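You operate a simulated robot arm through the tools that you are given. There is no shell and no other tool. Be economical: measure what you need, move in short steps, check, and stop when the job is done.

Carry out the task below with a simulated robot arm. There is one attempt and no reset: what you move stays moved.

TASK
Wind the backdrop on till no stains show.
Fine: free the high and low levers for the backdrop wheel and lock both again. Where these are worked on the way, their far stop is far enough and under half their travel is too little: low lever.

It is judged by the outcome, as a careful person would: the job done as asked, and still so three seconds after it is handed in. It fails if anything else is knocked over, pushed out of place, dropped, spilled or broken.

THE ROBOT
A 7-joint arm with a two-finger parallel gripper, fixed in place. Base frame: the origin is at the foot of the arm, x ahead of it, y to its left, z up. Units: cm, degrees, N and s.
With the tool pointing down near the work surface it reaches from about 30 to 70 cm from the base axis. Its first joint turns from -66.0 to 66.0 degrees. Payload 1.57 kg.
The tool frame sits at the grasp point between the pads (the TCP): z along the fingers, y along the line on which they close. The tips reach 3 cm beyond it. The gripper opens to 11 cm. The fingers are 2.4 cm wide and 1.2 cm thick; the gripper's body (4.8 by 11.2 cm) begins 7.8 cm behind the TCP.
Orientation is told as [roll, pitch, yaw] about the base's x, y, z axes, in that order, counted from this pose: with the fingers straight down and closing along the base's y, the tool's x points along the base's -x, its y along +y and its z along -z.

THE INTERFACE
- The arm moves only by the tool jog_arm. Its argument "targets" is a list of rows, each an object (a shift or turn left out is 0, a gripper value left out holds the last) with "slide": the shift along the tool's x, y, z in cm, a list of three; "dr": the turn, a rotation vector about the tool's x, y, z in degrees, a list of three; "jaw": the gripper command, from -1 (shut) to 1 (fully open), values between in proportion. In form: [{"slide": [dx, dy, dz], "dr": [rx, ry, rz], "jaw": jaw}, ...]. A call has 1 to 20 rows; each row is the pose to reach, as a shift and turn from the pose commanded when the call began, along the tool's axes at that moment. A row lasts 0.2 s, in which the tool goes at most 5 cm and 8.6 degrees; a call with a longer step from one row to the next is refused whole, and so is a gripper value outside its range. A pose out of reach is approached as far as the arm can. The call stops where the force on the tool passes 40 N (or 10 N more than at its start, if that is more) or the arm is blocked; 0.2 s more then pass. Each finger travels about 10.8 cm/s and halts on what it meets, pressing with about 27 N; the grip force reading is that of the motor and also rises with nothing between the fingers. The clock runs only during rows and for 0.2 s after the last one: add rows that repeat a pose to give the fingers time. It gives the time, the measured TCP pose, the force on the tool (base axes), the opening and the grip force at its end, in the units of the frame above (readings bear some noise), with the torque about the TCP (base axes, N m) and any sound that the robot's microphone picked up.
- Cameras (640 x 400 px; columns grow to the right, rows downward): "scene" is fixed at [14.79, -37.41, 142.98]; the picture's right is [0.92, -0.40, 0.00], its down [-0.13, -0.30, -0.95] and it looks along [0.37, 0.87, -0.32] (base axes); focal length 305 px, centre (320, 200). "wrist" rides on the gripper at [7, 1.6, -14.1] in the tool frame; the picture's right is [-0.23, 0.97, 0.00], its down [-0.86, -0.20, -0.48] and it looks along [-0.47, -0.11, 0.88] (tool axes); focal length 222 px, centre (320, 200). There is no depth. A picture from a camera that has moved, and an enlarged one, comes with that camera's place and axes in the base frame and with its lens.
- get_image(camera): a new picture of that camera. It takes no simulated time.
- close_up(camera, box): a new picture of the part [left, top, right, bottom] of that camera's present view, enlarged. It takes no simulated time.
- finish_job(): hands the job in; it is judged then, once.

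Work in short steps. Places have to be worked out from the pictures, the camera data and where the tool is seen: move nearer, look again, correct. Check each grasp and each placing, and mend what went wrong. You have 120 turns and 64 pictures in all, those below and enlarged ones among them. Open the gripper and draw the arm clear of the work before you hand the job in, unless the task says otherwise; then end with one line.

The tools are called after "Request:" by a JSON object that holds its "fn" and its "kwargs". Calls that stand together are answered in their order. jog_arm: Moves the arm, as the interface text tells. Its arguments: {"type":"object","properties":{"targets":{"type":"array","items":{"type":"object","properties":{"slide":{"type":"array","items":{"type":"number"}},"dr":{"type":"array","items":{"type":"number"}},"jaw":{"type":"number"}}}}},"required":["targets"]} The other tools are called the same way: get_image (camera) takes a picture; close_up (camera, box) takes an enlarged picture of a part of a camera's view; finish_job () hands the job in.

At the start:

```text
time_s: 0.0
tcp_pos: [34.12, 9.06, 131.53]
tool_rot: [0.0, 0.1, 0.1]
wrist_force: [0.8, 0.3, -0.5]
wrist_torque: [-0.03, -0.01, 0.02]
opening: 10.97
grip_force: 0.1
```

scene: 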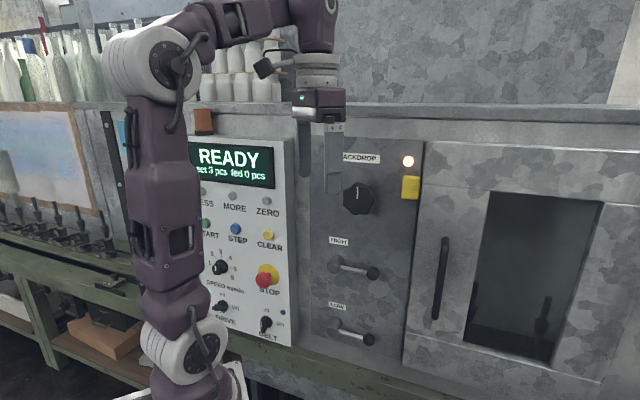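
wrist: 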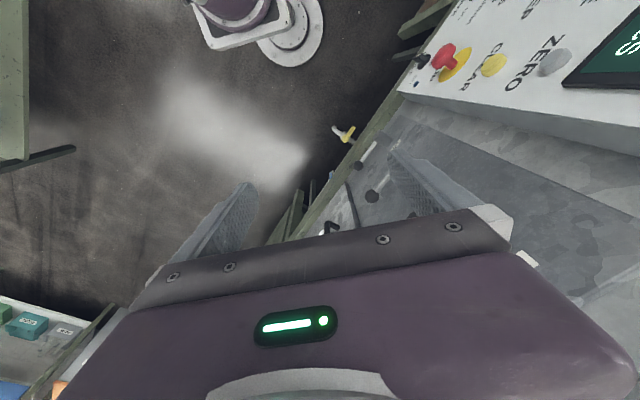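

I start by looking closer at the backdrop panel.

Request:
{"fn": "close_up", "kwargs": {"camera": "scene", "box": [290, 130, 450, 360]}}

Request:
{"fn": "close_up", "kwargs": {"camera": "scene", "box": [400, 140, 640, 380]}}

```text
1.74 times, centred on (370, 245) of scene
camera zoom: at [14.79, -37.41, 142.98], right [0.92, -0.4, 0.0], down [-0.13, -0.3, -0.95], along [0.37, 0.87, -0.32], focal length 531 px, centre (233, 122)
```

zoom: 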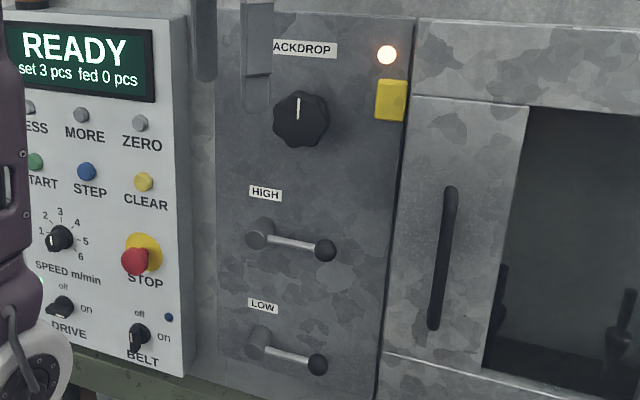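

```text
1.67 times, centred on (520, 260) of scene
camera zoom: at [14.79, -37.41, 142.98], right [0.92, -0.4, 0.0], down [-0.13, -0.3, -0.95], along [0.37, 0.87, -0.32], focal length 509 px, centre (-13, 100)
```

zoom: 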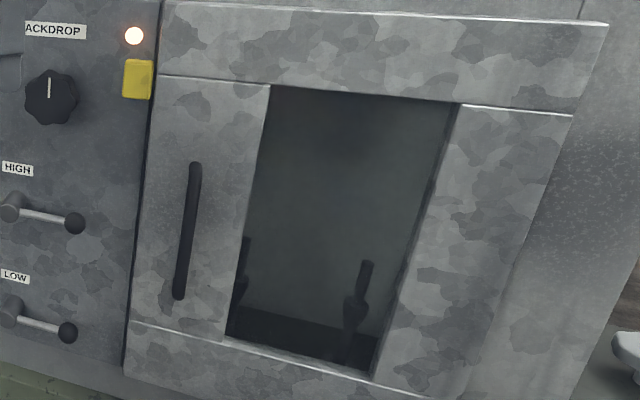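

The panel seems to face the robot at about 45° (running roughly along (0.7,-0.7)), with the wheel near (53,28,118). I turn the tool toward it: yaw first, then pitch up to the horizontal in steps.

Request:
{"fn": "jog_arm", "kwargs": {"targets": [{"dr": [0, 0, -7.5]}, {"dr": [0, 0, -15]}, {"dr": [0, 0, -22.5]}, {"dr": [0, 0, -30]}, {"dr": [0, 0, -37.5]}, {"dr": [0, 0, -45]}]}}

Request:
{"fn": "jog_arm", "kwargs": {"targets": [{"dr": [0, -7.5, 0]}, {"dr": [0, -15, 0]}, {"dr": [0, -22.5, 0]}, {"dr": [0, -30, 0]}, {"dr": [0, -37.5, 0]}, {"dr": [0, -45, 0]}]}}

Request:
{"fn": "get_image", "kwargs": {"camera": "wrist"}}

Request:
{"fn": "get_image", "kwargs": {"camera": "scene"}}

```text
time_s: 1.4
tcp_pos: [34.07, 9.09, 131.51]
tool_rot: [-0.1, 0.1, 45.1]
wrist_force: [0.1, 0.3, -0.4]
wrist_torque: [-0.02, 0.02, 0.03]
opening: 11.01
grip_force: 0.0
```

```text
time_s: 2.8
tcp_pos: [34.17, 8.93, 131.34]
tool_rot: [0.0, -45.1, 45.0]
wrist_force: [-0.8, 0.4, -0.5]
wrist_torque: [-0.01, 0.0, -0.01]
opening: 11.02
grip_force: 0.0
```

```text
59 pictures are left
camera wrist: at [22.4, -0.3, 136.46], right [-0.57, 0.8, 0.16], down [0.33, 0.05, 0.94], along [0.75, 0.59, -0.29], focal length 222 px, centre (320, 200)
```

wrist: 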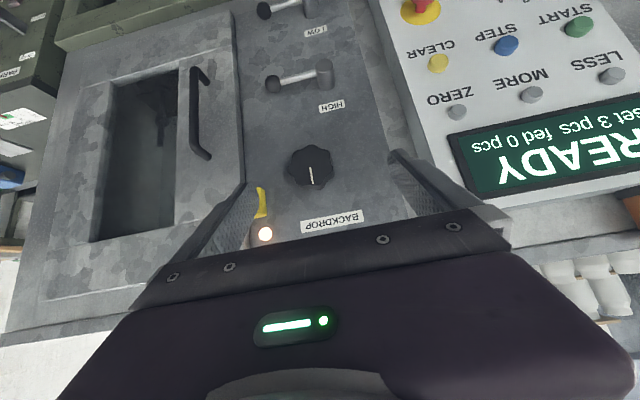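

```text
58 pictures are left
```

scene: 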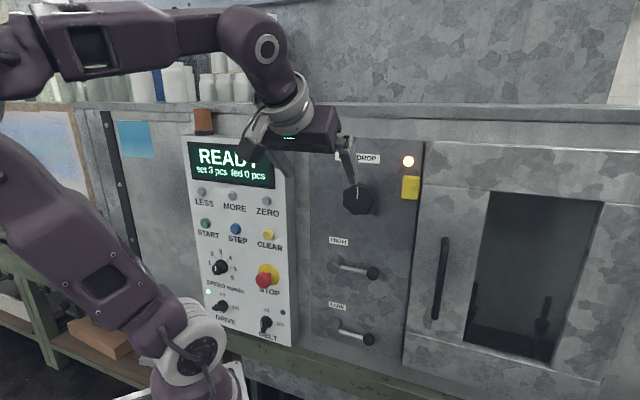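

Triangulating both views: wheel front ≈ (48.1,19.2,121.3), HIGH ball ≈ (51.6,16.4,102.5), HIGH label on the panel ≈ (46.4,25.0,108.6), lamp ≈ (57.8,14.9,129.7), panel inward normal ≈ 45–48° azimuth. I bring the tool horizontal, at a standoff in front of the HIGH lever.

Request:
{"fn": "jog_arm", "kwargs": {"targets": [{"slide": [1.64, -0.74, 2.43], "dr": [0, -4.5, 0]}, {"slide": [3.28, -1.48, 4.86], "dr": [0, -9, 0]}, {"slide": [4.92, -2.22, 7.29], "dr": [0, -13.5, 0]}, {"slide": [6.56, -2.96, 9.72], "dr": [0, -18, 0]}, {"slide": [8.2, -3.7, 12.15], "dr": [0, -22.5, 0]}, {"slide": [9.84, -4.44, 14.58], "dr": [0, -27, 0]}, {"slide": [11.48, -5.18, 17.01], "dr": [0, -31.5, 0]}, {"slide": [13.12, -5.92, 19.44], "dr": [0, -36, 0]}, {"slide": [14.76, -6.66, 21.87], "dr": [0, -40.5, 0]}, {"slide": [16.4, -7.4, 24.3], "dr": [0, -45, 0]}, {"slide": [16.4, -7.4, 24.3], "dr": [0, -45, 0]}]}}

Request:
{"fn": "get_image", "kwargs": {"camera": "wrist"}}

Request:
{"fn": "get_image", "kwargs": {"camera": "scene"}}

```text
time_s: 5.0
tcp_pos: [35.98, -3.93, 109.54]
tool_rot: [12.6, -67.7, 27.7]
wrist_force: [0.9, 0.7, 0.6]
wrist_torque: [0.02, 0.0, -0.02]
opening: 10.98
grip_force: 0.1
out of reach, approached as far as the arm can: row 5, 6, 7, 8, 9, 10
stopped in row 10: the force on the tool passed its limit at 56 N (the readings are from after the stop); the commanded pose is now the measured one
```

```text
57 pictures are left
camera wrist: at [22.83, -12.39, 108.39], right [-0.54, 0.79, 0.29], down [0.08, -0.3, 0.95], along [0.84, 0.54, 0.1], focal length 222 px, centre (320, 200)
```

wrist: 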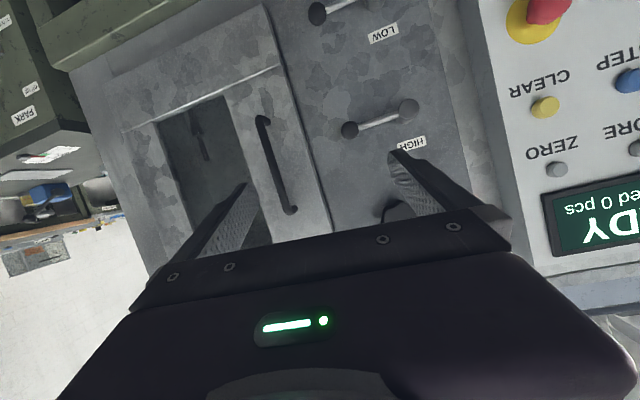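

```text
56 pictures are left
```

scene: 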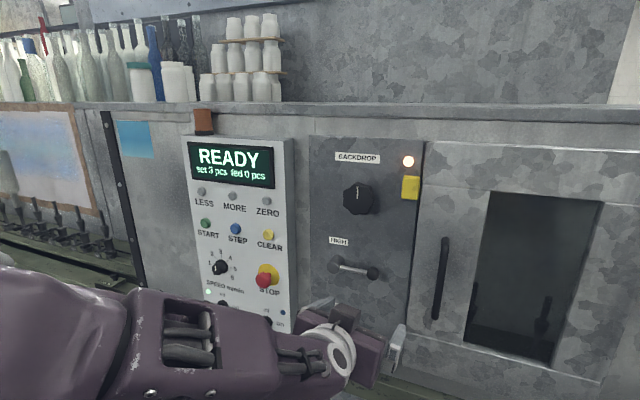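

The solver took an elbow-out posture. The tool now points (0.70,0.62,-0.37), only 21° below horizontal, which suits poking at the levers. I close the fingers into a poker and go to a point in front of and above the HIGH rod.

Request:
{"fn": "jog_arm", "kwargs": {"targets": [{"slide": [-0.6, 1.0, 1.9], "jaw": -1}, {"slide": [-1.3, 2.1, 3.7], "jaw": -1}, {"slide": [-1.9, 3.1, 5.6], "jaw": -1}, {"slide": [-2.55, 4.15, 7.5], "jaw": -1}, {"slide": [-3.2, 5.2, 9.35], "jaw": -1}, {"slide": [-3.8, 6.2, 11.2], "jaw": -1}, {"slide": [-4.5, 7.3, 13.1], "jaw": -1}, {"slide": [-5.1, 8.3, 14.9], "jaw": -1}]}}

Request:
{"fn": "get_image", "kwargs": {"camera": "wrist"}}

Request:
{"fn": "get_image", "kwargs": {"camera": "scene"}}

```text
time_s: 7.0
tcp_pos: [43.49, 7.16, 124.1]
tool_rot: [94.7, -80.9, -58.0]
wrist_force: [0.0, 0.2, 1.4]
wrist_torque: [0.0, 0.05, 0.02]
opening: 0.04
grip_force: 21.0
out of reach, approached as far as the arm can: row 1, 2, 3, 4, 5, 6, 7, 8
stopped in row 8: the arm was blocked; the commanded pose is now the measured one
```

```text
55 pictures are left
camera wrist: at [30.58, 1.08, 117.24], right [-0.56, 0.74, 0.38], down [-0.19, -0.56, 0.81], along [0.81, 0.38, 0.45], focal length 222 px, centre (320, 200)
```

wrist: 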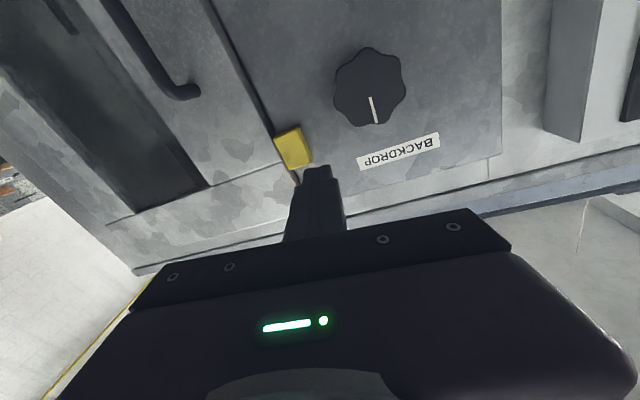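

```text
54 pictures are left
```

scene: 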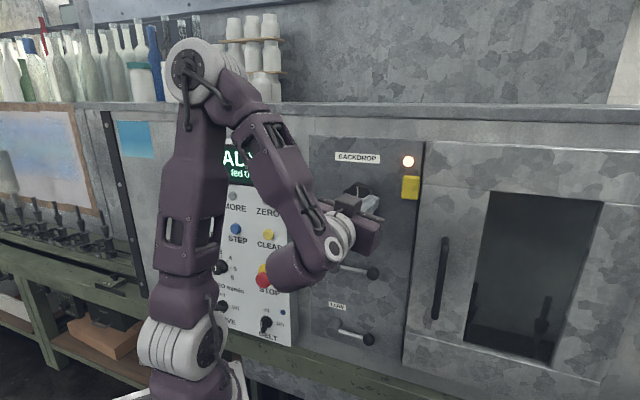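

The tool is now horizontal at z=124 with the elbow up: the lower it goes, the more it must tilt down. I'll use a ~45° downward tilt for the levers, so I pitch back down while retracting a little.

Request:
{"fn": "jog_arm", "kwargs": {"targets": [{"slide": [0, 0, -1], "dr": [0, 7, 0]}, {"slide": [0, 0, -2], "dr": [0, 14, 0]}, {"slide": [0, 0, -3], "dr": [0, 21, 0]}, {"slide": [0, 0, -4], "dr": [0, 28, 0]}, {"slide": [0, 0, -5], "dr": [0, 35, 0]}, {"slide": [0, 0, -6], "dr": [0, 42, 0]}]}}

Request:
{"fn": "get_image", "kwargs": {"camera": "wrist"}}

```text
time_s: 8.4
tcp_pos: [38.56, 3.56, 123.94]
tool_rot: [13.6, -47.9, 26.5]
wrist_force: [-0.5, 0.1, 0.7]
wrist_torque: [0.02, -0.02, 0.0]
opening: 0.01
grip_force: 21.5
```

```text
53 pictures are left
camera wrist: at [25.94, -4.56, 128.29], right [-0.44, 0.84, 0.32], down [0.37, -0.16, 0.91], along [0.82, 0.52, -0.24], focal length 222 px, centre (320, 200)
```

wrist: 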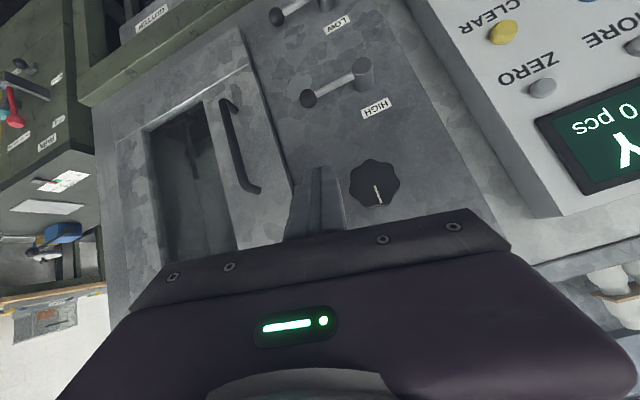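

I level the roll and set tilt 45°, azimuth 47° (panel normal), and move to a point 10 cm short of the spot above the HIGH rod.

Request:
{"fn": "jog_arm", "kwargs": {"targets": [{"slide": [0.12, 0.51, 2.67], "dr": [-0.26, 0.92, -2.7]}, {"slide": [0.25, 1.02, 5.34], "dr": [-0.52, 1.84, -5.4]}, {"slide": [0.37, 1.54, 8.0], "dr": [-0.8, 2.8, -8.0]}, {"slide": [0.5, 2.05, 10.7], "dr": [-1.0, 3.7, -10.7]}, {"slide": [0.62, 2.56, 13.35], "dr": [-1.3, 4.6, -13.4]}]}}

Request:
{"fn": "get_image", "kwargs": {"camera": "wrist"}}

```text
time_s: 9.6
tcp_pos: [43.93, 12.55, 115.27]
tool_rot: [0.3, -45.0, 46.7]
wrist_force: [0.1, 0.7, -0.2]
wrist_torque: [-0.02, -0.03, -0.01]
opening: 0.0
grip_force: 21.8
```

```text
52 pictures are left
camera wrist: at [32.59, 2.93, 120.28], right [-0.6, 0.78, 0.16], down [0.33, 0.06, 0.94], along [0.73, 0.62, -0.29], focal length 222 px, centre (320, 200)
```

wrist: 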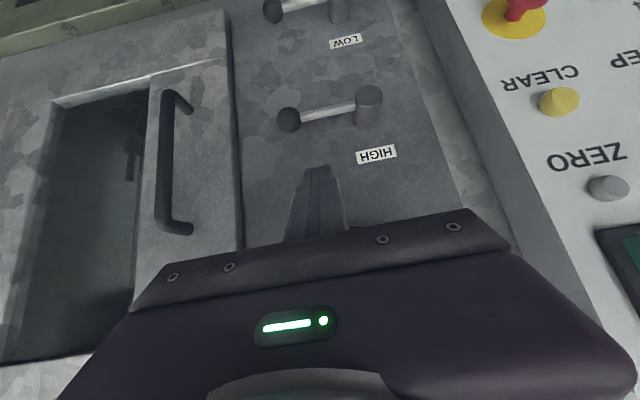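

Readings and view agree with my ball estimate (51.6,16.3,102.3). I advance along the fingers to just above the rod.

Request:
{"fn": "jog_arm", "kwargs": {"targets": [{"slide": [0, 0, 2.5]}, {"slide": [0, 0, 5]}, {"slide": [0, 0, 7.5]}, {"slide": [0, 0, 10]}]}}

Request:
{"fn": "get_image", "kwargs": {"camera": "wrist"}}

Request:
{"fn": "close_up", "kwargs": {"camera": "scene", "box": [290, 130, 450, 360]}}

```text
time_s: 10.6
tcp_pos: [48.76, 17.77, 108.13]
tool_rot: [0.2, -45.0, 46.7]
wrist_force: [0.1, -0.3, -0.5]
wrist_torque: [0.0, 0.01, 0.0]
opening: 0.0
grip_force: 21.2
```

```text
51 pictures are left
camera wrist: at [37.4, 8.12, 113.19], right [-0.6, 0.78, 0.16], down [0.33, 0.06, 0.94], along [0.73, 0.62, -0.29], focal length 222 px, centre (320, 200)
```

wrist: 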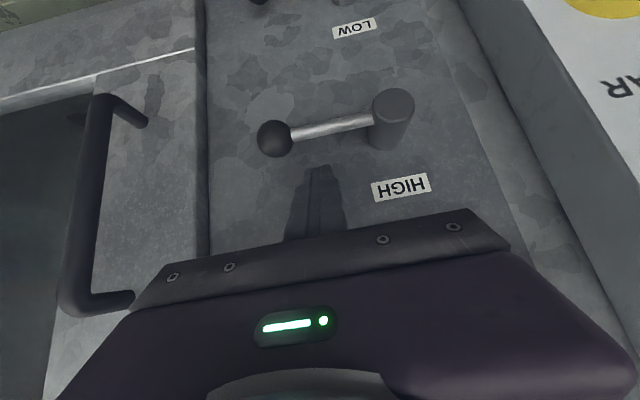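

```text
1.74 times, centred on (370, 245) of scene
camera zoom: at [14.79, -37.41, 142.98], right [0.92, -0.4, 0.0], down [-0.13, -0.3, -0.95], along [0.37, 0.87, -0.32], focal length 531 px, centre (233, 122)
```

zoom: 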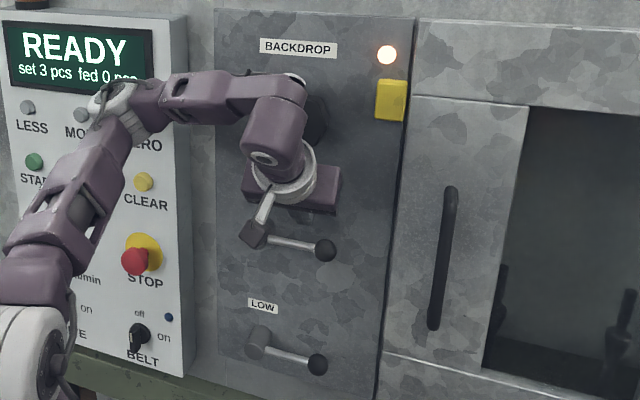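

Everything is clear. I push straight down in small steps to test which way the HIGH lever swings.

Request:
{"fn": "jog_arm", "kwargs": {"targets": [{"slide": [0.71, 0, 0.71]}, {"slide": [1.41, 0, 1.41]}, {"slide": [1.77, 0, 1.77]}, {"slide": [2.12, 0, 2.12]}, {"slide": [2.5, 0, 2.5]}, {"slide": [2.83, 0, 2.83]}, {"slide": [3.2, 0, 3.2]}]}}

Request:
{"fn": "get_image", "kwargs": {"camera": "wrist"}}

```text
time_s: 12.2
tcp_pos: [48.68, 17.84, 103.67]
tool_rot: [0.4, -45.0, 46.6]
wrist_force: [-1.1, -0.9, 1.4]
wrist_torque: [0.03, 0.08, 0.07]
opening: 0.0
grip_force: 21.5
```

```text
49 pictures are left
camera wrist: at [37.38, 8.09, 108.71], right [-0.6, 0.78, 0.16], down [0.33, 0.06, 0.94], along [0.73, 0.62, -0.29], focal length 222 px, centre (320, 200)
```

wrist: 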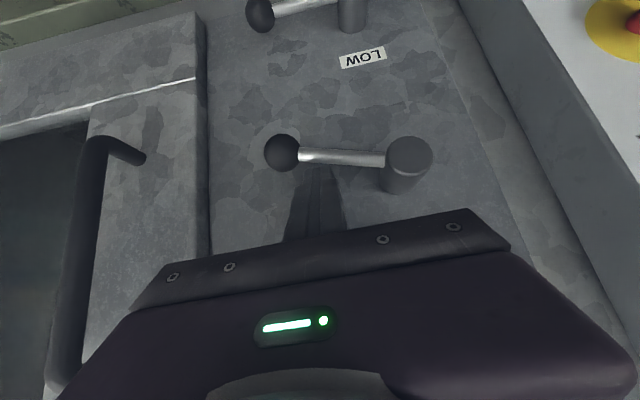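

The lever swung down ~15° under barely 1 N, so it opens downward. I follow its arc toward vertical with force watching.

Request:
{"fn": "jog_arm", "kwargs": {"targets": [{"slide": [0.65, 0, 0.65]}, {"slide": [1.27, -0.1, 1.27]}, {"slide": [1.9, 0.2, 1.9]}, {"slide": [2.47, 0.5, 2.47]}, {"slide": [3.0, 1.0, 3.0]}, {"slide": [3.46, 1.5, 3.46]}, {"slide": [3.9, 2.2, 3.9]}, {"slide": [4.31, 2.9, 4.31]}, {"slide": [4.6, 3.8, 4.6]}, {"slide": [4.8, 4.7, 4.8]}]}}

Request:
{"fn": "get_image", "kwargs": {"camera": "wrist"}}

Request:
{"fn": "get_image", "kwargs": {"camera": "scene"}}

```text
time_s: 14.2
tcp_pos: [47.8, 18.53, 97.85]
tool_rot: [-1.4, -46.0, 45.1]
wrist_force: [-2.9, -16.4, 13.8]
wrist_torque: [-0.29, 0.02, -0.05]
opening: 0.0
grip_force: 21.1
out of reach, approached as far as the arm can: row 6, 7, 8
stopped in row 9: the force on the tool passed its limit at 59 N (the readings are from after the stop); the commanded pose is now the measured one
```

```text
48 pictures are left
camera wrist: at [35.72, 9.5, 102.56], right [-0.56, 0.81, 0.15], down [0.31, 0.04, 0.95], along [0.77, 0.58, -0.27], focal length 222 px, centre (320, 200)
```

wrist: 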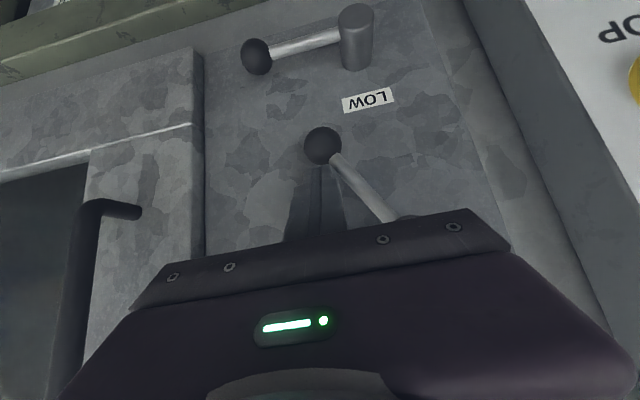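

```text
47 pictures are left
```

scene: 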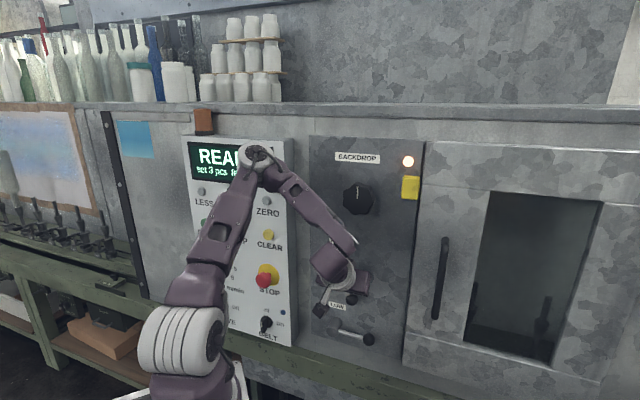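

HIGH now hangs ~60° down (ball ≈ (48,19.8,93.7)) and the push met a hard force, probably its stop. I back off, steepen the tilt to 60°, and look.

Request:
{"fn": "jog_arm", "kwargs": {"targets": [{"slide": [-0.7, -0.7, -0.7]}, {"slide": [-1.4, -1.4, -1.6]}, {"slide": [-1.4, -1.4, -4.5]}, {"slide": [-1.4, -1.4, -7.5]}, {"slide": [-1.4, -1.4, -7.5], "dr": [0, 5, 0]}, {"slide": [-1.4, -1.4, -7.5], "dr": [0, 10, 0]}, {"slide": [-1.4, -1.4, -7.5], "dr": [0, 15, 0]}]}}

Request:
{"fn": "get_image", "kwargs": {"camera": "wrist"}}

Request:
{"fn": "close_up", "kwargs": {"camera": "scene", "box": [290, 130, 450, 360]}}

```text
time_s: 15.8
tcp_pos: [45.32, 14.7, 103.97]
tool_rot: [-1.0, -31.0, 44.9]
wrist_force: [-0.4, 0.1, -0.3]
wrist_torque: [0.0, -0.01, 0.02]
opening: 0.01
grip_force: 21.7
```

```text
46 pictures are left
camera wrist: at [34.65, 6.85, 112.54], right [-0.54, 0.83, 0.1], down [0.48, 0.21, 0.85], along [0.69, 0.51, -0.51], focal length 222 px, centre (320, 200)
```

wrist: 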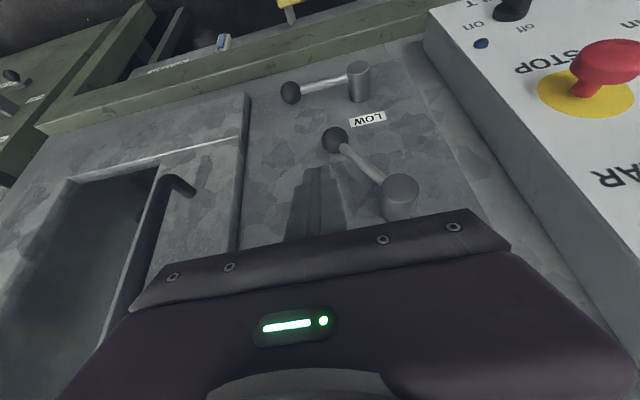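

```text
1.74 times, centred on (370, 245) of scene
camera zoom: at [14.79, -37.41, 142.98], right [0.92, -0.4, 0.0], down [-0.13, -0.3, -0.95], along [0.37, 0.87, -0.32], focal length 531 px, centre (233, 122)
```

zoom: 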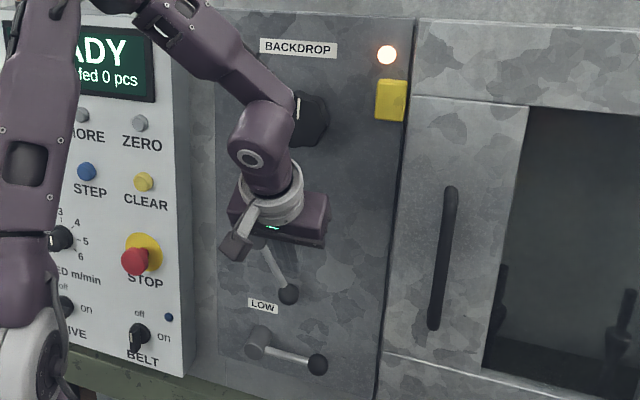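

Clear view: HIGH at ~60°. I re-approach with the steeper tilt and press along the opening direction to confirm it is at its stop.

Request:
{"fn": "jog_arm", "kwargs": {"targets": [{"slide": [-0.8, 0.0, 1.5]}, {"slide": [-1.6, 0.2, 3.5]}, {"slide": [-1.6, 0.57, 6.1]}, {"slide": [-1.47, 1.0, 6.3]}, {"slide": [-1.34, 1.44, 6.53]}, {"slide": [-1.2, 1.87, 6.75]}, {"slide": [-1.08, 2.3, 6.96]}, {"slide": [-0.95, 2.74, 7.2]}, {"slide": [-0.82, 3.2, 7.4]}]}}

Request:
{"fn": "get_image", "kwargs": {"camera": "wrist"}}

```text
time_s: 17.4
tcp_pos: [47.37, 19.1, 98.78]
tool_rot: [-1.5, -31.3, 44.5]
wrist_force: [0.0, -7.9, 7.5]
wrist_torque: [-0.06, -0.05, 0.01]
opening: 0.0
grip_force: 21.0
stopped in row 8: the force on the tool passed its limit at 47 N (the readings are from after the stop); the commanded pose is now the measured one
```

```text
44 pictures are left
camera wrist: at [36.49, 11.29, 107.18], right [-0.53, 0.84, 0.1], down [0.47, 0.2, 0.86], along [0.7, 0.5, -0.51], focal length 222 px, centre (320, 200)
```

wrist: 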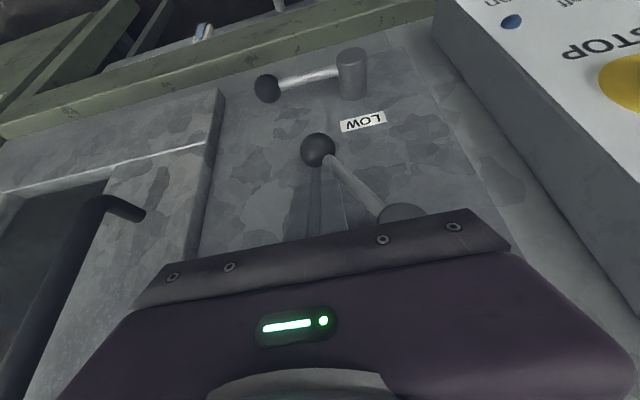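

The hard stop at ~60° is confirmed. Now LOW: I retreat and, in free space in front of it, check that the 60° tilt can reach its height.

Request:
{"fn": "jog_arm", "kwargs": {"targets": [{"slide": [-0.3, -1.2, -0.5]}, {"slide": [-0.3, -1.2, -4.5]}, {"slide": [-0.3, -1.2, -8.5]}, {"slide": [2.0, -1.0, -5.0]}, {"slide": [4.3, -0.9, -1.2]}, {"slide": [6.6, -0.8, 2.8]}, {"slide": [8.9, -0.6, 6.7]}, {"slide": [11.2, -0.46, 10.5]}]}}

Request:
{"fn": "get_image", "kwargs": {"camera": "wrist"}}

```text
time_s: 19.2
tcp_pos: [44.94, 15.67, 83.76]
tool_rot: [-1.5, -31.2, 44.6]
wrist_force: [-0.1, -0.3, -0.4]
wrist_torque: [-0.03, 0.0, -0.01]
opening: 0.01
grip_force: 21.5
```

```text
43 pictures are left
camera wrist: at [34.07, 7.88, 92.11], right [-0.54, 0.84, 0.1], down [0.47, 0.2, 0.86], along [0.7, 0.51, -0.51], focal length 222 px, centre (320, 200)
```

wrist: 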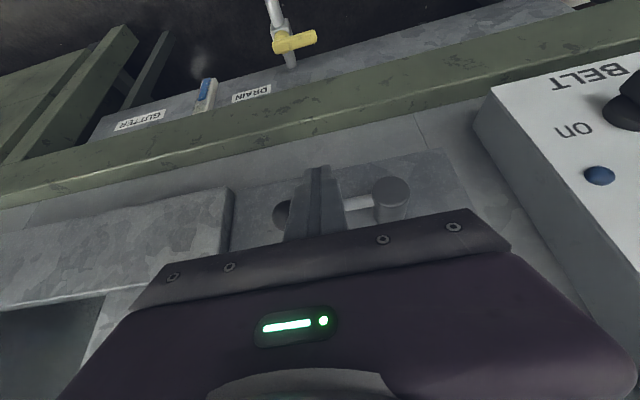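

Reachable, and the view refines LOW: rod height ≈ 82, hub ≈ (44.3,23.2). I rise, come in along the fingers to just above the rod.

Request:
{"fn": "jog_arm", "kwargs": {"targets": [{"slide": [-2.8, 0.1, -4.6]}, {"slide": [-5.5, 0.2, -9.3]}, {"slide": [-5.5, 0.3, -6.3]}, {"slide": [-5.5, 0.38, -3.3]}, {"slide": [-5.5, 0.38, -0.36]}]}}

Request:
{"fn": "get_image", "kwargs": {"camera": "wrist"}}

Request:
{"fn": "close_up", "kwargs": {"camera": "scene", "box": [290, 130, 450, 360]}}

```text
refused: row 1 steps farther than a row can; nothing moved
```

```text
42 pictures are left
camera wrist: at [34.07, 7.88, 92.11], right [-0.54, 0.84, 0.1], down [0.47, 0.2, 0.86], along [0.7, 0.51, -0.51], focal length 222 px, centre (320, 200)
```

wrist: 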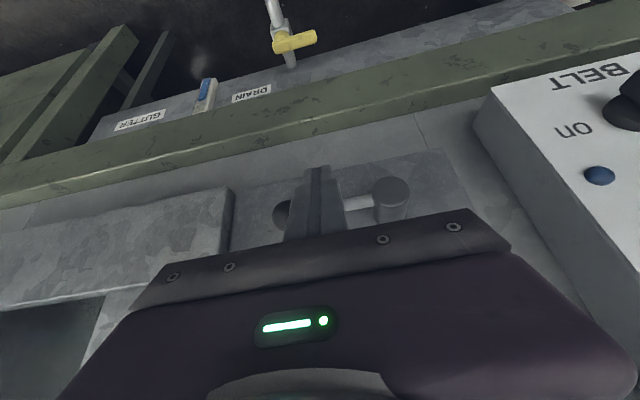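

```text
1.74 times, centred on (370, 245) of scene
camera zoom: at [14.79, -37.41, 142.98], right [0.92, -0.4, 0.0], down [-0.13, -0.3, -0.95], along [0.37, 0.87, -0.32], focal length 531 px, centre (233, 122)
```

zoom: 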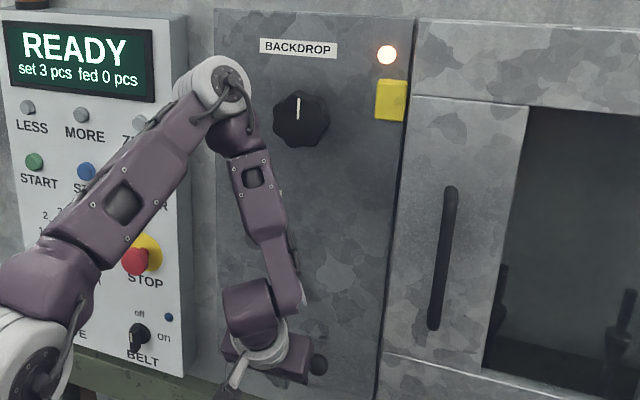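

A row was too long; same path in shorter rows.

Request:
{"fn": "jog_arm", "kwargs": {"targets": [{"slide": [-1.9, 0.1, -3.1]}, {"slide": [-3.8, 0.1, -6.2]}, {"slide": [-5.5, 0.2, -9.3]}, {"slide": [-5.5, 0.3, -6.3]}, {"slide": [-5.5, 0.38, -3.3]}, {"slide": [-5.5, 0.38, -0.36]}]}}

Request:
{"fn": "get_image", "kwargs": {"camera": "wrist"}}

```text
time_s: 20.6
tcp_pos: [47.79, 19.28, 86.94]
tool_rot: [-1.3, -31.3, 44.6]
wrist_force: [-1.0, -0.3, -0.6]
wrist_torque: [0.01, -0.02, 0.0]
opening: 0.01
grip_force: 21.3
```

```text
40 pictures are left
camera wrist: at [36.98, 11.43, 95.3], right [-0.54, 0.84, 0.1], down [0.47, 0.2, 0.86], along [0.7, 0.51, -0.51], focal length 222 px, centre (320, 200)
```

wrist: 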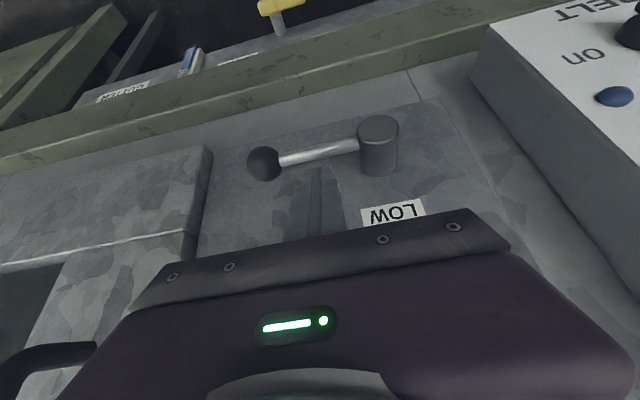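

Poker sits just above the LOW rod, close to midway. I push it down along its arc until its stop shows in the force.

Request:
{"fn": "jog_arm", "kwargs": {"targets": [{"slide": [0.62, 0, 1.03]}, {"slide": [1.04, -0.25, 1.7]}, {"slide": [1.4, -0.5, 2.3]}, {"slide": [1.8, -0.5, 2.95]}, {"slide": [2.18, -0.5, 3.6]}, {"slide": [2.6, -0.3, 4.28]}, {"slide": [3.0, -0.1, 4.96]}, {"slide": [3.33, 0.3, 5.5]}, {"slide": [3.7, 0.8, 6.07]}, {"slide": [3.95, 1.3, 6.5]}, {"slide": [4.16, 1.9, 6.84]}]}}

Request:
{"fn": "get_image", "kwargs": {"camera": "wrist"}}

```text
time_s: 22.8
tcp_pos: [47.41, 19.71, 79.95]
tool_rot: [-1.8, -31.5, 44.3]
wrist_force: [-1.0, -6.7, 6.8]
wrist_torque: [-0.1, 0.01, -0.02]
opening: 0.0
grip_force: 21.0
stopped in row 11: the force on the tool passed its limit at 51 N (the readings are from after the stop); the commanded pose is now the measured one
```

```text
39 pictures are left
camera wrist: at [36.38, 12.01, 88.19], right [-0.53, 0.84, 0.09], down [0.47, 0.2, 0.86], along [0.71, 0.5, -0.5], focal length 222 px, centre (320, 200)
```

wrist: 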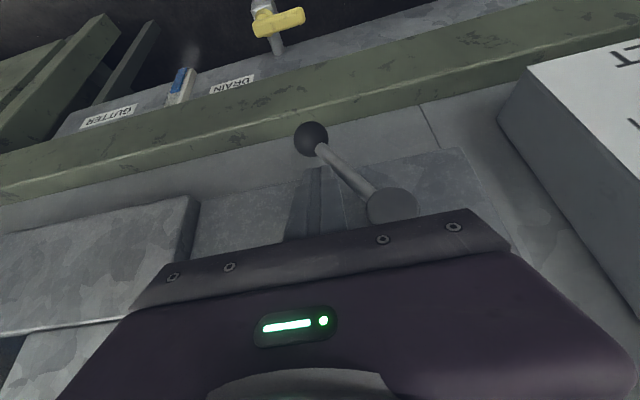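

Both levers are at their free stops. I retreat clear and rise to a standoff in front of the wheel.

Request:
{"fn": "jog_arm", "kwargs": {"targets": [{"slide": [-0.4, -1.5, -0.7]}, {"slide": [-0.4, -1.5, -4.5]}, {"slide": [-0.4, -1.5, -8.5]}, {"slide": [-0.4, -1.5, -12.5]}, {"slide": [-2.5, -1.5, -16.5]}, {"slide": [-4.6, -1.5, -20.5]}, {"slide": [-6.7, -1.5, -24.5]}, {"slide": [-8.8, -1.5, -28.5]}, {"slide": [-10.9, -1.5, -32.5]}, {"slide": [-12.5, -1.4, -36.5]}, {"slide": [-13.1, -1.3, -40.5]}]}}

Request:
{"fn": "get_image", "kwargs": {"camera": "scene"}}

```text
time_s: 25.2
tcp_pos: [39.99, 12.56, 121.31]
tool_rot: [-1.7, -31.6, 44.4]
wrist_force: [-0.2, -0.2, 0.1]
wrist_torque: [-0.02, -0.01, 0.01]
opening: 0.0
grip_force: 21.2
```

```text
38 pictures are left
```

scene: 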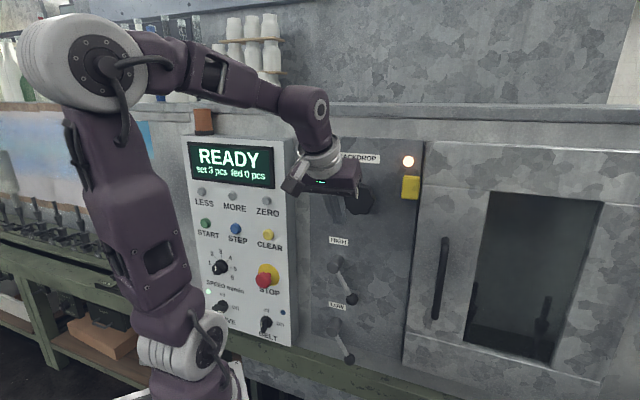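

Both levers hang free. I pitch the tool up toward the wheel's axis direction and open the jaws.

Request:
{"fn": "jog_arm", "kwargs": {"targets": [{"dr": [0, -7, 0], "jaw": 1}, {"dr": [0, -14, 0], "jaw": 1}, {"dr": [0, -21, 0], "jaw": 1}, {"dr": [0, -28, 0], "jaw": 1}, {"dr": [0, -35, 0], "jaw": 1}, {"dr": [0, -42, 0], "jaw": 1}, {"dr": [0, -49, 0], "jaw": 1}]}}

Request:
{"fn": "get_image", "kwargs": {"camera": "wrist"}}

```text
time_s: 26.8
tcp_pos: [37.86, 11.37, 126.81]
tool_rot: [-8.9, -80.3, 52.1]
wrist_force: [-0.5, 0.0, -0.3]
wrist_torque: [-0.01, -0.02, 0.03]
opening: 11.0
grip_force: 0.1
out of reach, approached as far as the arm can: row 6, 7
```

```text
37 pictures are left
camera wrist: at [25.78, 2.3, 122.27], right [-0.65, 0.74, 0.2], down [-0.12, -0.35, 0.93], along [0.75, 0.58, 0.31], focal length 222 px, centre (320, 200)
```

wrist: 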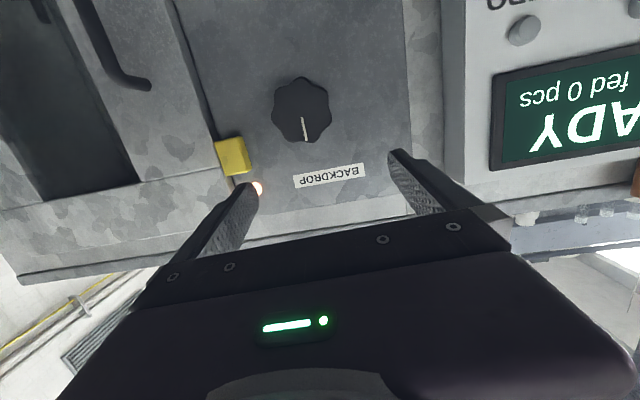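

The tool is within ~10° of horizontal; farther forward should be easier. I move to ~6 cm in front of the wheel, correcting yaw and tilt.

Request:
{"fn": "jog_arm", "kwargs": {"targets": [{"slide": [1.16, -0.4, 1.94], "dr": [-0.9, -1, 0]}, {"slide": [2.32, -0.75, 3.9], "dr": [-1.8, -2, 0]}, {"slide": [3.5, -1.1, 5.8], "dr": [-2.7, -4, 0]}, {"slide": [4.64, -1.5, 7.75], "dr": [-3.6, -6, 0]}, {"slide": [4.64, -1.5, 7.75], "dr": [-3.6, -9, 0]}]}}

Request:
{"fn": "get_image", "kwargs": {"camera": "wrist"}}

```text
time_s: 28.0
tcp_pos: [47.45, 16.79, 128.73]
tool_rot: [-26.0, -87.9, 72.6]
wrist_force: [-0.4, 0.0, -0.4]
wrist_torque: [-0.02, -0.01, 0.01]
opening: 10.99
grip_force: 0.1
out of reach, approached as far as the arm can: row 1, 2, 3, 4, 5
```

```text
36 pictures are left
camera wrist: at [36.58, 7.52, 122.23], right [-0.71, 0.68, 0.21], down [-0.17, -0.45, 0.87], along [0.69, 0.58, 0.44], focal length 222 px, centre (320, 200)
```

wrist: 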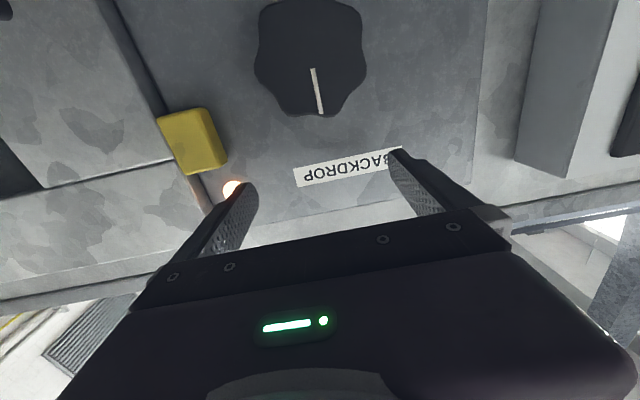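

Horizontal is only reachable at z≈128; at the wheel's height a ~20° downward tilt is needed. I back off and take that tilt 6 cm in front of the wheel.

Request:
{"fn": "jog_arm", "kwargs": {"targets": [{"slide": [0, 0, -4], "dr": [0, 6, 0]}, {"slide": [1.2, 0.4, -4], "dr": [0, 12, 0]}, {"slide": [2.4, 0.8, -4], "dr": [0, 18, 0]}, {"slide": [3.7, 1.1, -4], "dr": [0, 18, 0]}, {"slide": [4.95, 1.3, -4], "dr": [0, 18, 0]}]}}

Request:
{"fn": "get_image", "kwargs": {"camera": "wrist"}}

```text
time_s: 29.2
tcp_pos: [43.89, 14.39, 125.1]
tool_rot: [-3.4, -71.2, 50.4]
wrist_force: [0.2, -0.2, -0.5]
wrist_torque: [0.0, 0.03, -0.02]
opening: 11.03
grip_force: 0.1
out of reach, approached as far as the arm can: row 1, 5
```

```text
35 pictures are left
camera wrist: at [32.19, 4.19, 122.93], right [-0.67, 0.72, 0.2], down [0.01, -0.25, 0.97], along [0.75, 0.65, 0.16], focal length 222 px, centre (320, 200)
```

wrist: 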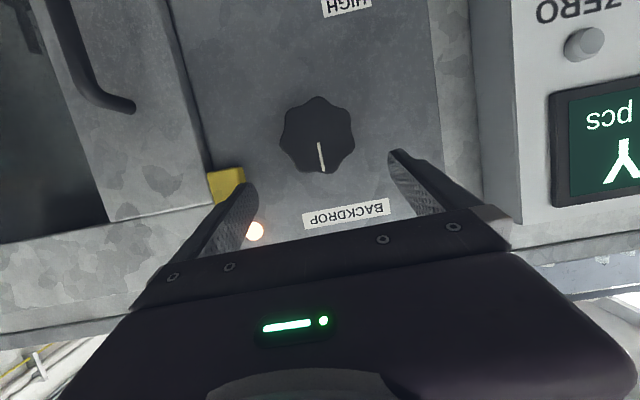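

I'm at the edge of reach with 19° tilt; I use 24° and re-centre, keeping 5 cm standoff.

Request:
{"fn": "jog_arm", "kwargs": {"targets": [{"slide": [0.3, 0.1, 0.3], "dr": [0, 3, 0]}, {"slide": [0.7, 0.2, 0.8], "dr": [0, 5, 0]}, {"slide": [1.05, 0.27, 1.27], "dr": [0, 5, 0]}]}}

Request:
{"fn": "get_image", "kwargs": {"camera": "wrist"}}

Request:
{"fn": "close_up", "kwargs": {"camera": "scene", "box": [300, 130, 430, 230]}}

```text
time_s: 30.0
tcp_pos: [44.34, 15.22, 123.72]
tool_rot: [-2.9, -66.4, 49.6]
wrist_force: [-0.5, -0.4, -0.5]
wrist_torque: [-0.03, -0.01, 0.01]
opening: 11.02
grip_force: 0.0
```

```text
34 pictures are left
camera wrist: at [32.49, 4.97, 122.92], right [-0.65, 0.73, 0.19], down [0.07, -0.19, 0.98], along [0.75, 0.65, 0.08], focal length 222 px, centre (320, 200)
```

wrist: 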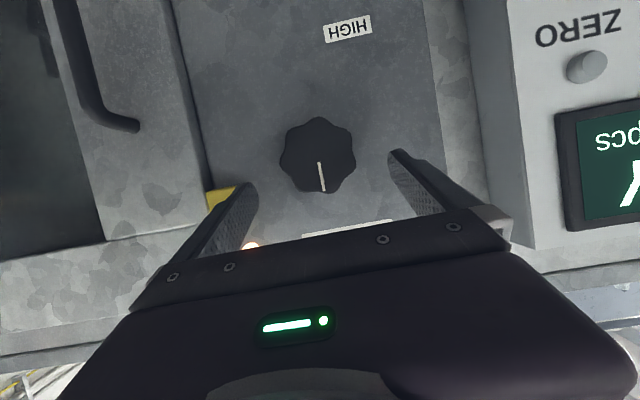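

```text
4.00 times, centred on (365, 180) of scene
camera zoom: at [14.79, -37.41, 142.98], right [0.92, -0.4, 0.0], down [-0.13, -0.3, -0.95], along [0.37, 0.87, -0.32], focal length 1221 px, centre (140, 280)
```

zoom: 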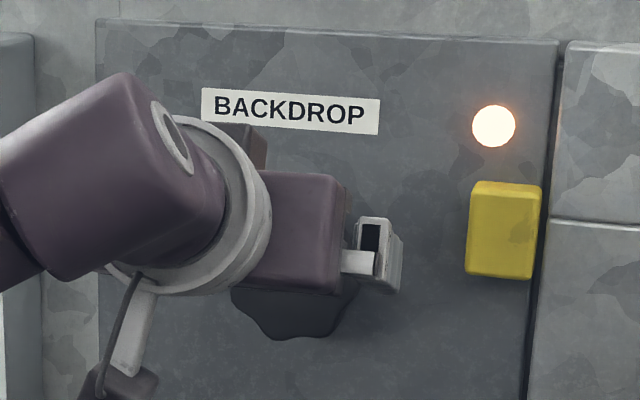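

Wheel centre face refined to ≈ (47.7,19.0,120.4), squarely ahead. I advance 4.75 cm and close on it.

Request:
{"fn": "jog_arm", "kwargs": {"targets": [{"slide": [0.1, 0.05, 1.6], "jaw": 1}, {"slide": [0.2, 0.1, 3.2], "jaw": 1}, {"slide": [0.3, 0.17, 4.75], "jaw": 1}, {"slide": [0.3, 0.17, 4.75], "jaw": -1}, {"slide": [0.3, 0.17, 4.75], "jaw": -1}, {"slide": [0.3, 0.17, 4.75], "jaw": -1}]}}

Request:
{"fn": "get_image", "kwargs": {"camera": "wrist"}}

```text
time_s: 31.4
tcp_pos: [47.4, 18.28, 121.51]
tool_rot: [-2.5, -66.4, 49.1]
wrist_force: [22.3, -12.5, 1.2]
wrist_torque: [-0.15, -0.21, -1.28]
opening: 7.02
grip_force: 45.1
```

```text
32 pictures are left
camera wrist: at [35.43, 8.05, 120.72], right [-0.65, 0.74, 0.19], down [0.07, -0.2, 0.98], along [0.76, 0.65, 0.08], focal length 222 px, centre (320, 200)
```

wrist: 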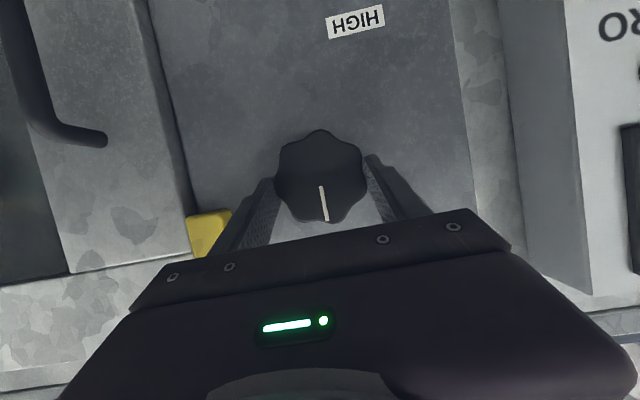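

Gripped at 7.0 cm but pressed ~25 N toward +u, so the wheel centre is ~0.4 cm further right. I shift to relieve that, then turn clockwise 16° as a test.

Request:
{"fn": "jog_arm", "kwargs": {"targets": [{"slide": [0, -0.4, 0]}, {"slide": [0, -0.4, 0], "dr": [0, 0, 4]}, {"slide": [0, -0.4, 0], "dr": [0, 0, 8]}, {"slide": [0, -0.4, 0], "dr": [0, 0, 12]}, {"slide": [0, -0.4, 0], "dr": [0, 0, 16]}]}}

Request:
{"fn": "get_image", "kwargs": {"camera": "wrist"}}

Request:
{"fn": "close_up", "kwargs": {"camera": "scene", "box": [440, 170, 620, 380]}}

```text
time_s: 32.6
tcp_pos: [47.49, 18.29, 121.49]
tool_rot: [30.3, -62.3, 13.3]
wrist_force: [-5.8, -3.2, -6.3]
wrist_torque: [-0.02, 0.03, 1.86]
opening: 7.12
grip_force: 44.7
```

```text
31 pictures are left
camera wrist: at [34.34, 9.42, 121.42], right [-0.52, 0.74, 0.43], down [0.21, -0.37, 0.9], along [0.83, 0.56, 0.04], focal length 222 px, centre (320, 200)
```

wrist: 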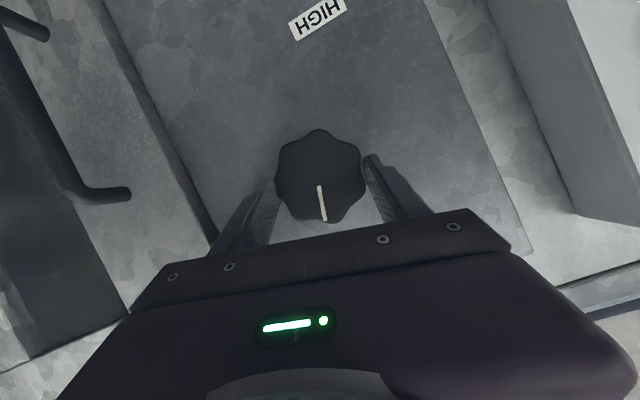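

```text
1.90 times, centred on (530, 275) of scene
camera zoom: at [14.78, -37.41, 142.98], right [0.92, -0.4, 0.0], down [-0.13, -0.3, -0.95], along [0.37, 0.87, -0.32], focal length 582 px, centre (-80, 57)
```

zoom: 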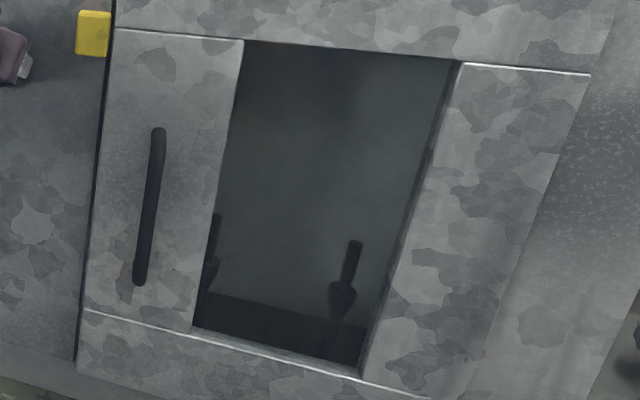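

The wheel followed the fingers. I look closer into the window for the stains.

Request:
{"fn": "close_up", "kwargs": {"camera": "scene", "box": [470, 185, 600, 285]}}

Request:
{"fn": "close_up", "kwargs": {"camera": "scene", "box": [460, 270, 590, 370]}}

```text
4.00 times, centred on (535, 235) of scene
camera zoom: at [14.78, -37.41, 142.98], right [0.92, -0.4, 0.0], down [-0.13, -0.3, -0.95], along [0.37, 0.87, -0.32], focal length 1221 px, centre (-540, 60)
```

zoom: 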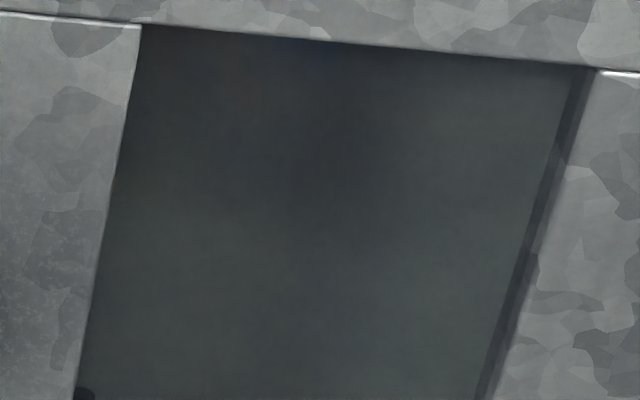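

```text
4.00 times, centred on (525, 320) of scene
camera zoom: at [14.78, -37.41, 142.98], right [0.92, -0.4, 0.0], down [-0.13, -0.3, -0.95], along [0.37, 0.87, -0.32], focal length 1221 px, centre (-500, -280)
```

zoom: 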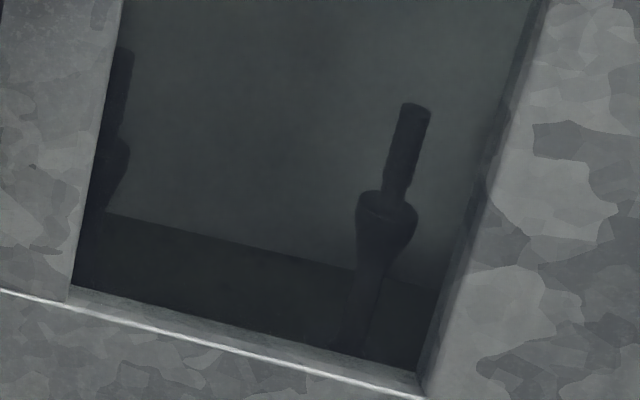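

The booth is dark and holds spray guns; no clear stain is visible from this oblique angle. I release the wheel, back off, and swing the wrist camera to face the window.

Request:
{"fn": "jog_arm", "kwargs": {"targets": [{"jaw": 1}, {"jaw": 1}, {"slide": [0, 0, -2.5], "jaw": 1}, {"slide": [0, 0, -5.5]}, {"slide": [0, 0, -9], "dr": [0, 0, -5]}, {"slide": [0, 0, -9], "dr": [0, 0, -11]}, {"slide": [0, 0, -9], "dr": [0, 0, -16]}]}}

Request:
{"fn": "close_up", "kwargs": {"camera": "scene", "box": [290, 130, 450, 230]}}

```text
time_s: 34.2
tcp_pos: [42.12, 12.14, 125.25]
tool_rot: [-2.9, -66.4, 49.7]
wrist_force: [-0.2, -0.6, 0.3]
wrist_torque: [0.0, 0.03, -0.01]
opening: 10.98
grip_force: 0.0
out of reach, approached as far as the arm can: row 5, 6, 7
```

```text
4.00 times, centred on (370, 180) of scene
camera zoom: at [14.79, -37.41, 142.98], right [0.92, -0.4, 0.0], down [-0.13, -0.3, -0.95], along [0.37, 0.87, -0.32], focal length 1221 px, centre (120, 280)
```

zoom: 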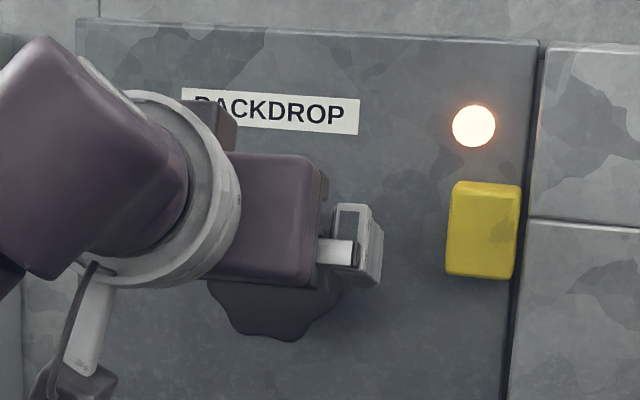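

Now I shift right and yaw ~35° clockwise (from above) so the wrist camera looks into the window.

Request:
{"fn": "jog_arm", "kwargs": {"targets": [{"slide": [0.9, -2.7, -2.3], "dr": [5.4, 0.1, 2.3]}, {"slide": [1.8, -5.5, -4.6], "dr": [10.8, 0.2, 4.7]}, {"slide": [2.6, -8.2, -6.9], "dr": [16.1, 0.3, 7]}, {"slide": [3.5, -10.9, -9.1], "dr": [21.5, 0.5, 9.3]}, {"slide": [4.4, -13.7, -11.4], "dr": [26.9, 0.6, 11.7]}, {"slide": [5.3, -16.4, -13.7], "dr": [32.3, 0.7, 14]}]}}

Request:
{"fn": "get_image", "kwargs": {"camera": "wrist"}}

```text
time_s: 35.6
tcp_pos: [44.28, -9.77, 126.29]
tool_rot: [-3.0, -66.4, 14.6]
wrist_force: [1.0, 0.3, 0.2]
wrist_torque: [-0.02, 0.03, -0.01]
opening: 11.0
grip_force: 0.1
```

```text
26 pictures are left
camera wrist: at [28.47, -11.31, 125.43], right [-0.11, 0.98, 0.19], down [-0.06, -0.19, 0.98], along [0.99, 0.1, 0.08], focal length 222 px, centre (320, 200)
```

wrist: 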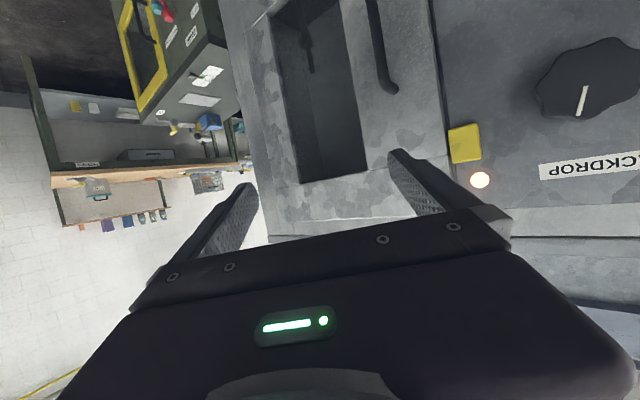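

Request:
{"fn": "close_up", "kwargs": {"camera": "wrist", "box": [230, 0, 410, 190]}}

```text
2.11 times, centred on (320, 95) of wrist
camera zoom: at [28.47, -11.31, 125.43], right [-0.11, 0.98, 0.19], down [-0.06, -0.19, 0.98], along [0.99, 0.1, 0.08], focal length 468 px, centre (320, 421)
```

zoom: 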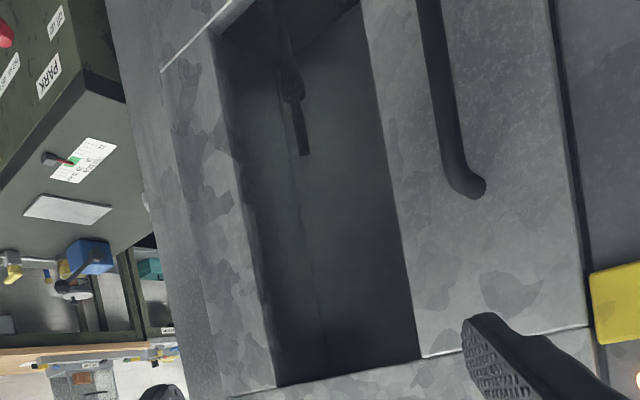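

No obvious stain boundaries here yet; the backdrop shows a diffuse darker band in the scene view. I return to the wheel and will turn further, comparing the same window view.

Request:
{"fn": "jog_arm", "kwargs": {"targets": [{"slide": [-0.1, 3.65, 0.4], "dr": [-5.4, -0.1, -2.3]}, {"slide": [-0.2, 7.3, 0.8], "dr": [-10.8, -0.2, -4.7]}, {"slide": [-0.3, 10.95, 1.2], "dr": [-16.1, -0.3, -7]}, {"slide": [-0.4, 14.6, 1.6], "dr": [-21.5, -0.5, -9.3]}, {"slide": [-0.5, 18.2, 2.0], "dr": [-26.9, -0.6, -11.7]}, {"slide": [-0.59, 21.9, 2.4], "dr": [-32.4, -0.7, -14]}]}}

Request:
{"fn": "get_image", "kwargs": {"camera": "wrist"}}

```text
time_s: 37.0
tcp_pos: [42.09, 12.34, 125.23]
tool_rot: [-3.0, -66.3, 50.0]
wrist_force: [-0.2, 0.1, -0.2]
wrist_torque: [-0.01, 0.01, -0.06]
opening: 11.01
grip_force: 0.1
```

```text
24 pictures are left
camera wrist: at [30.21, 1.99, 124.56], right [-0.66, 0.73, 0.19], down [0.07, -0.19, 0.98], along [0.75, 0.66, 0.08], focal length 222 px, centre (320, 200)
```

wrist: 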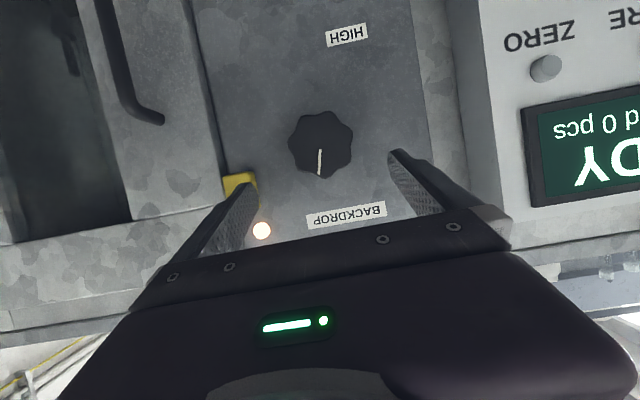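

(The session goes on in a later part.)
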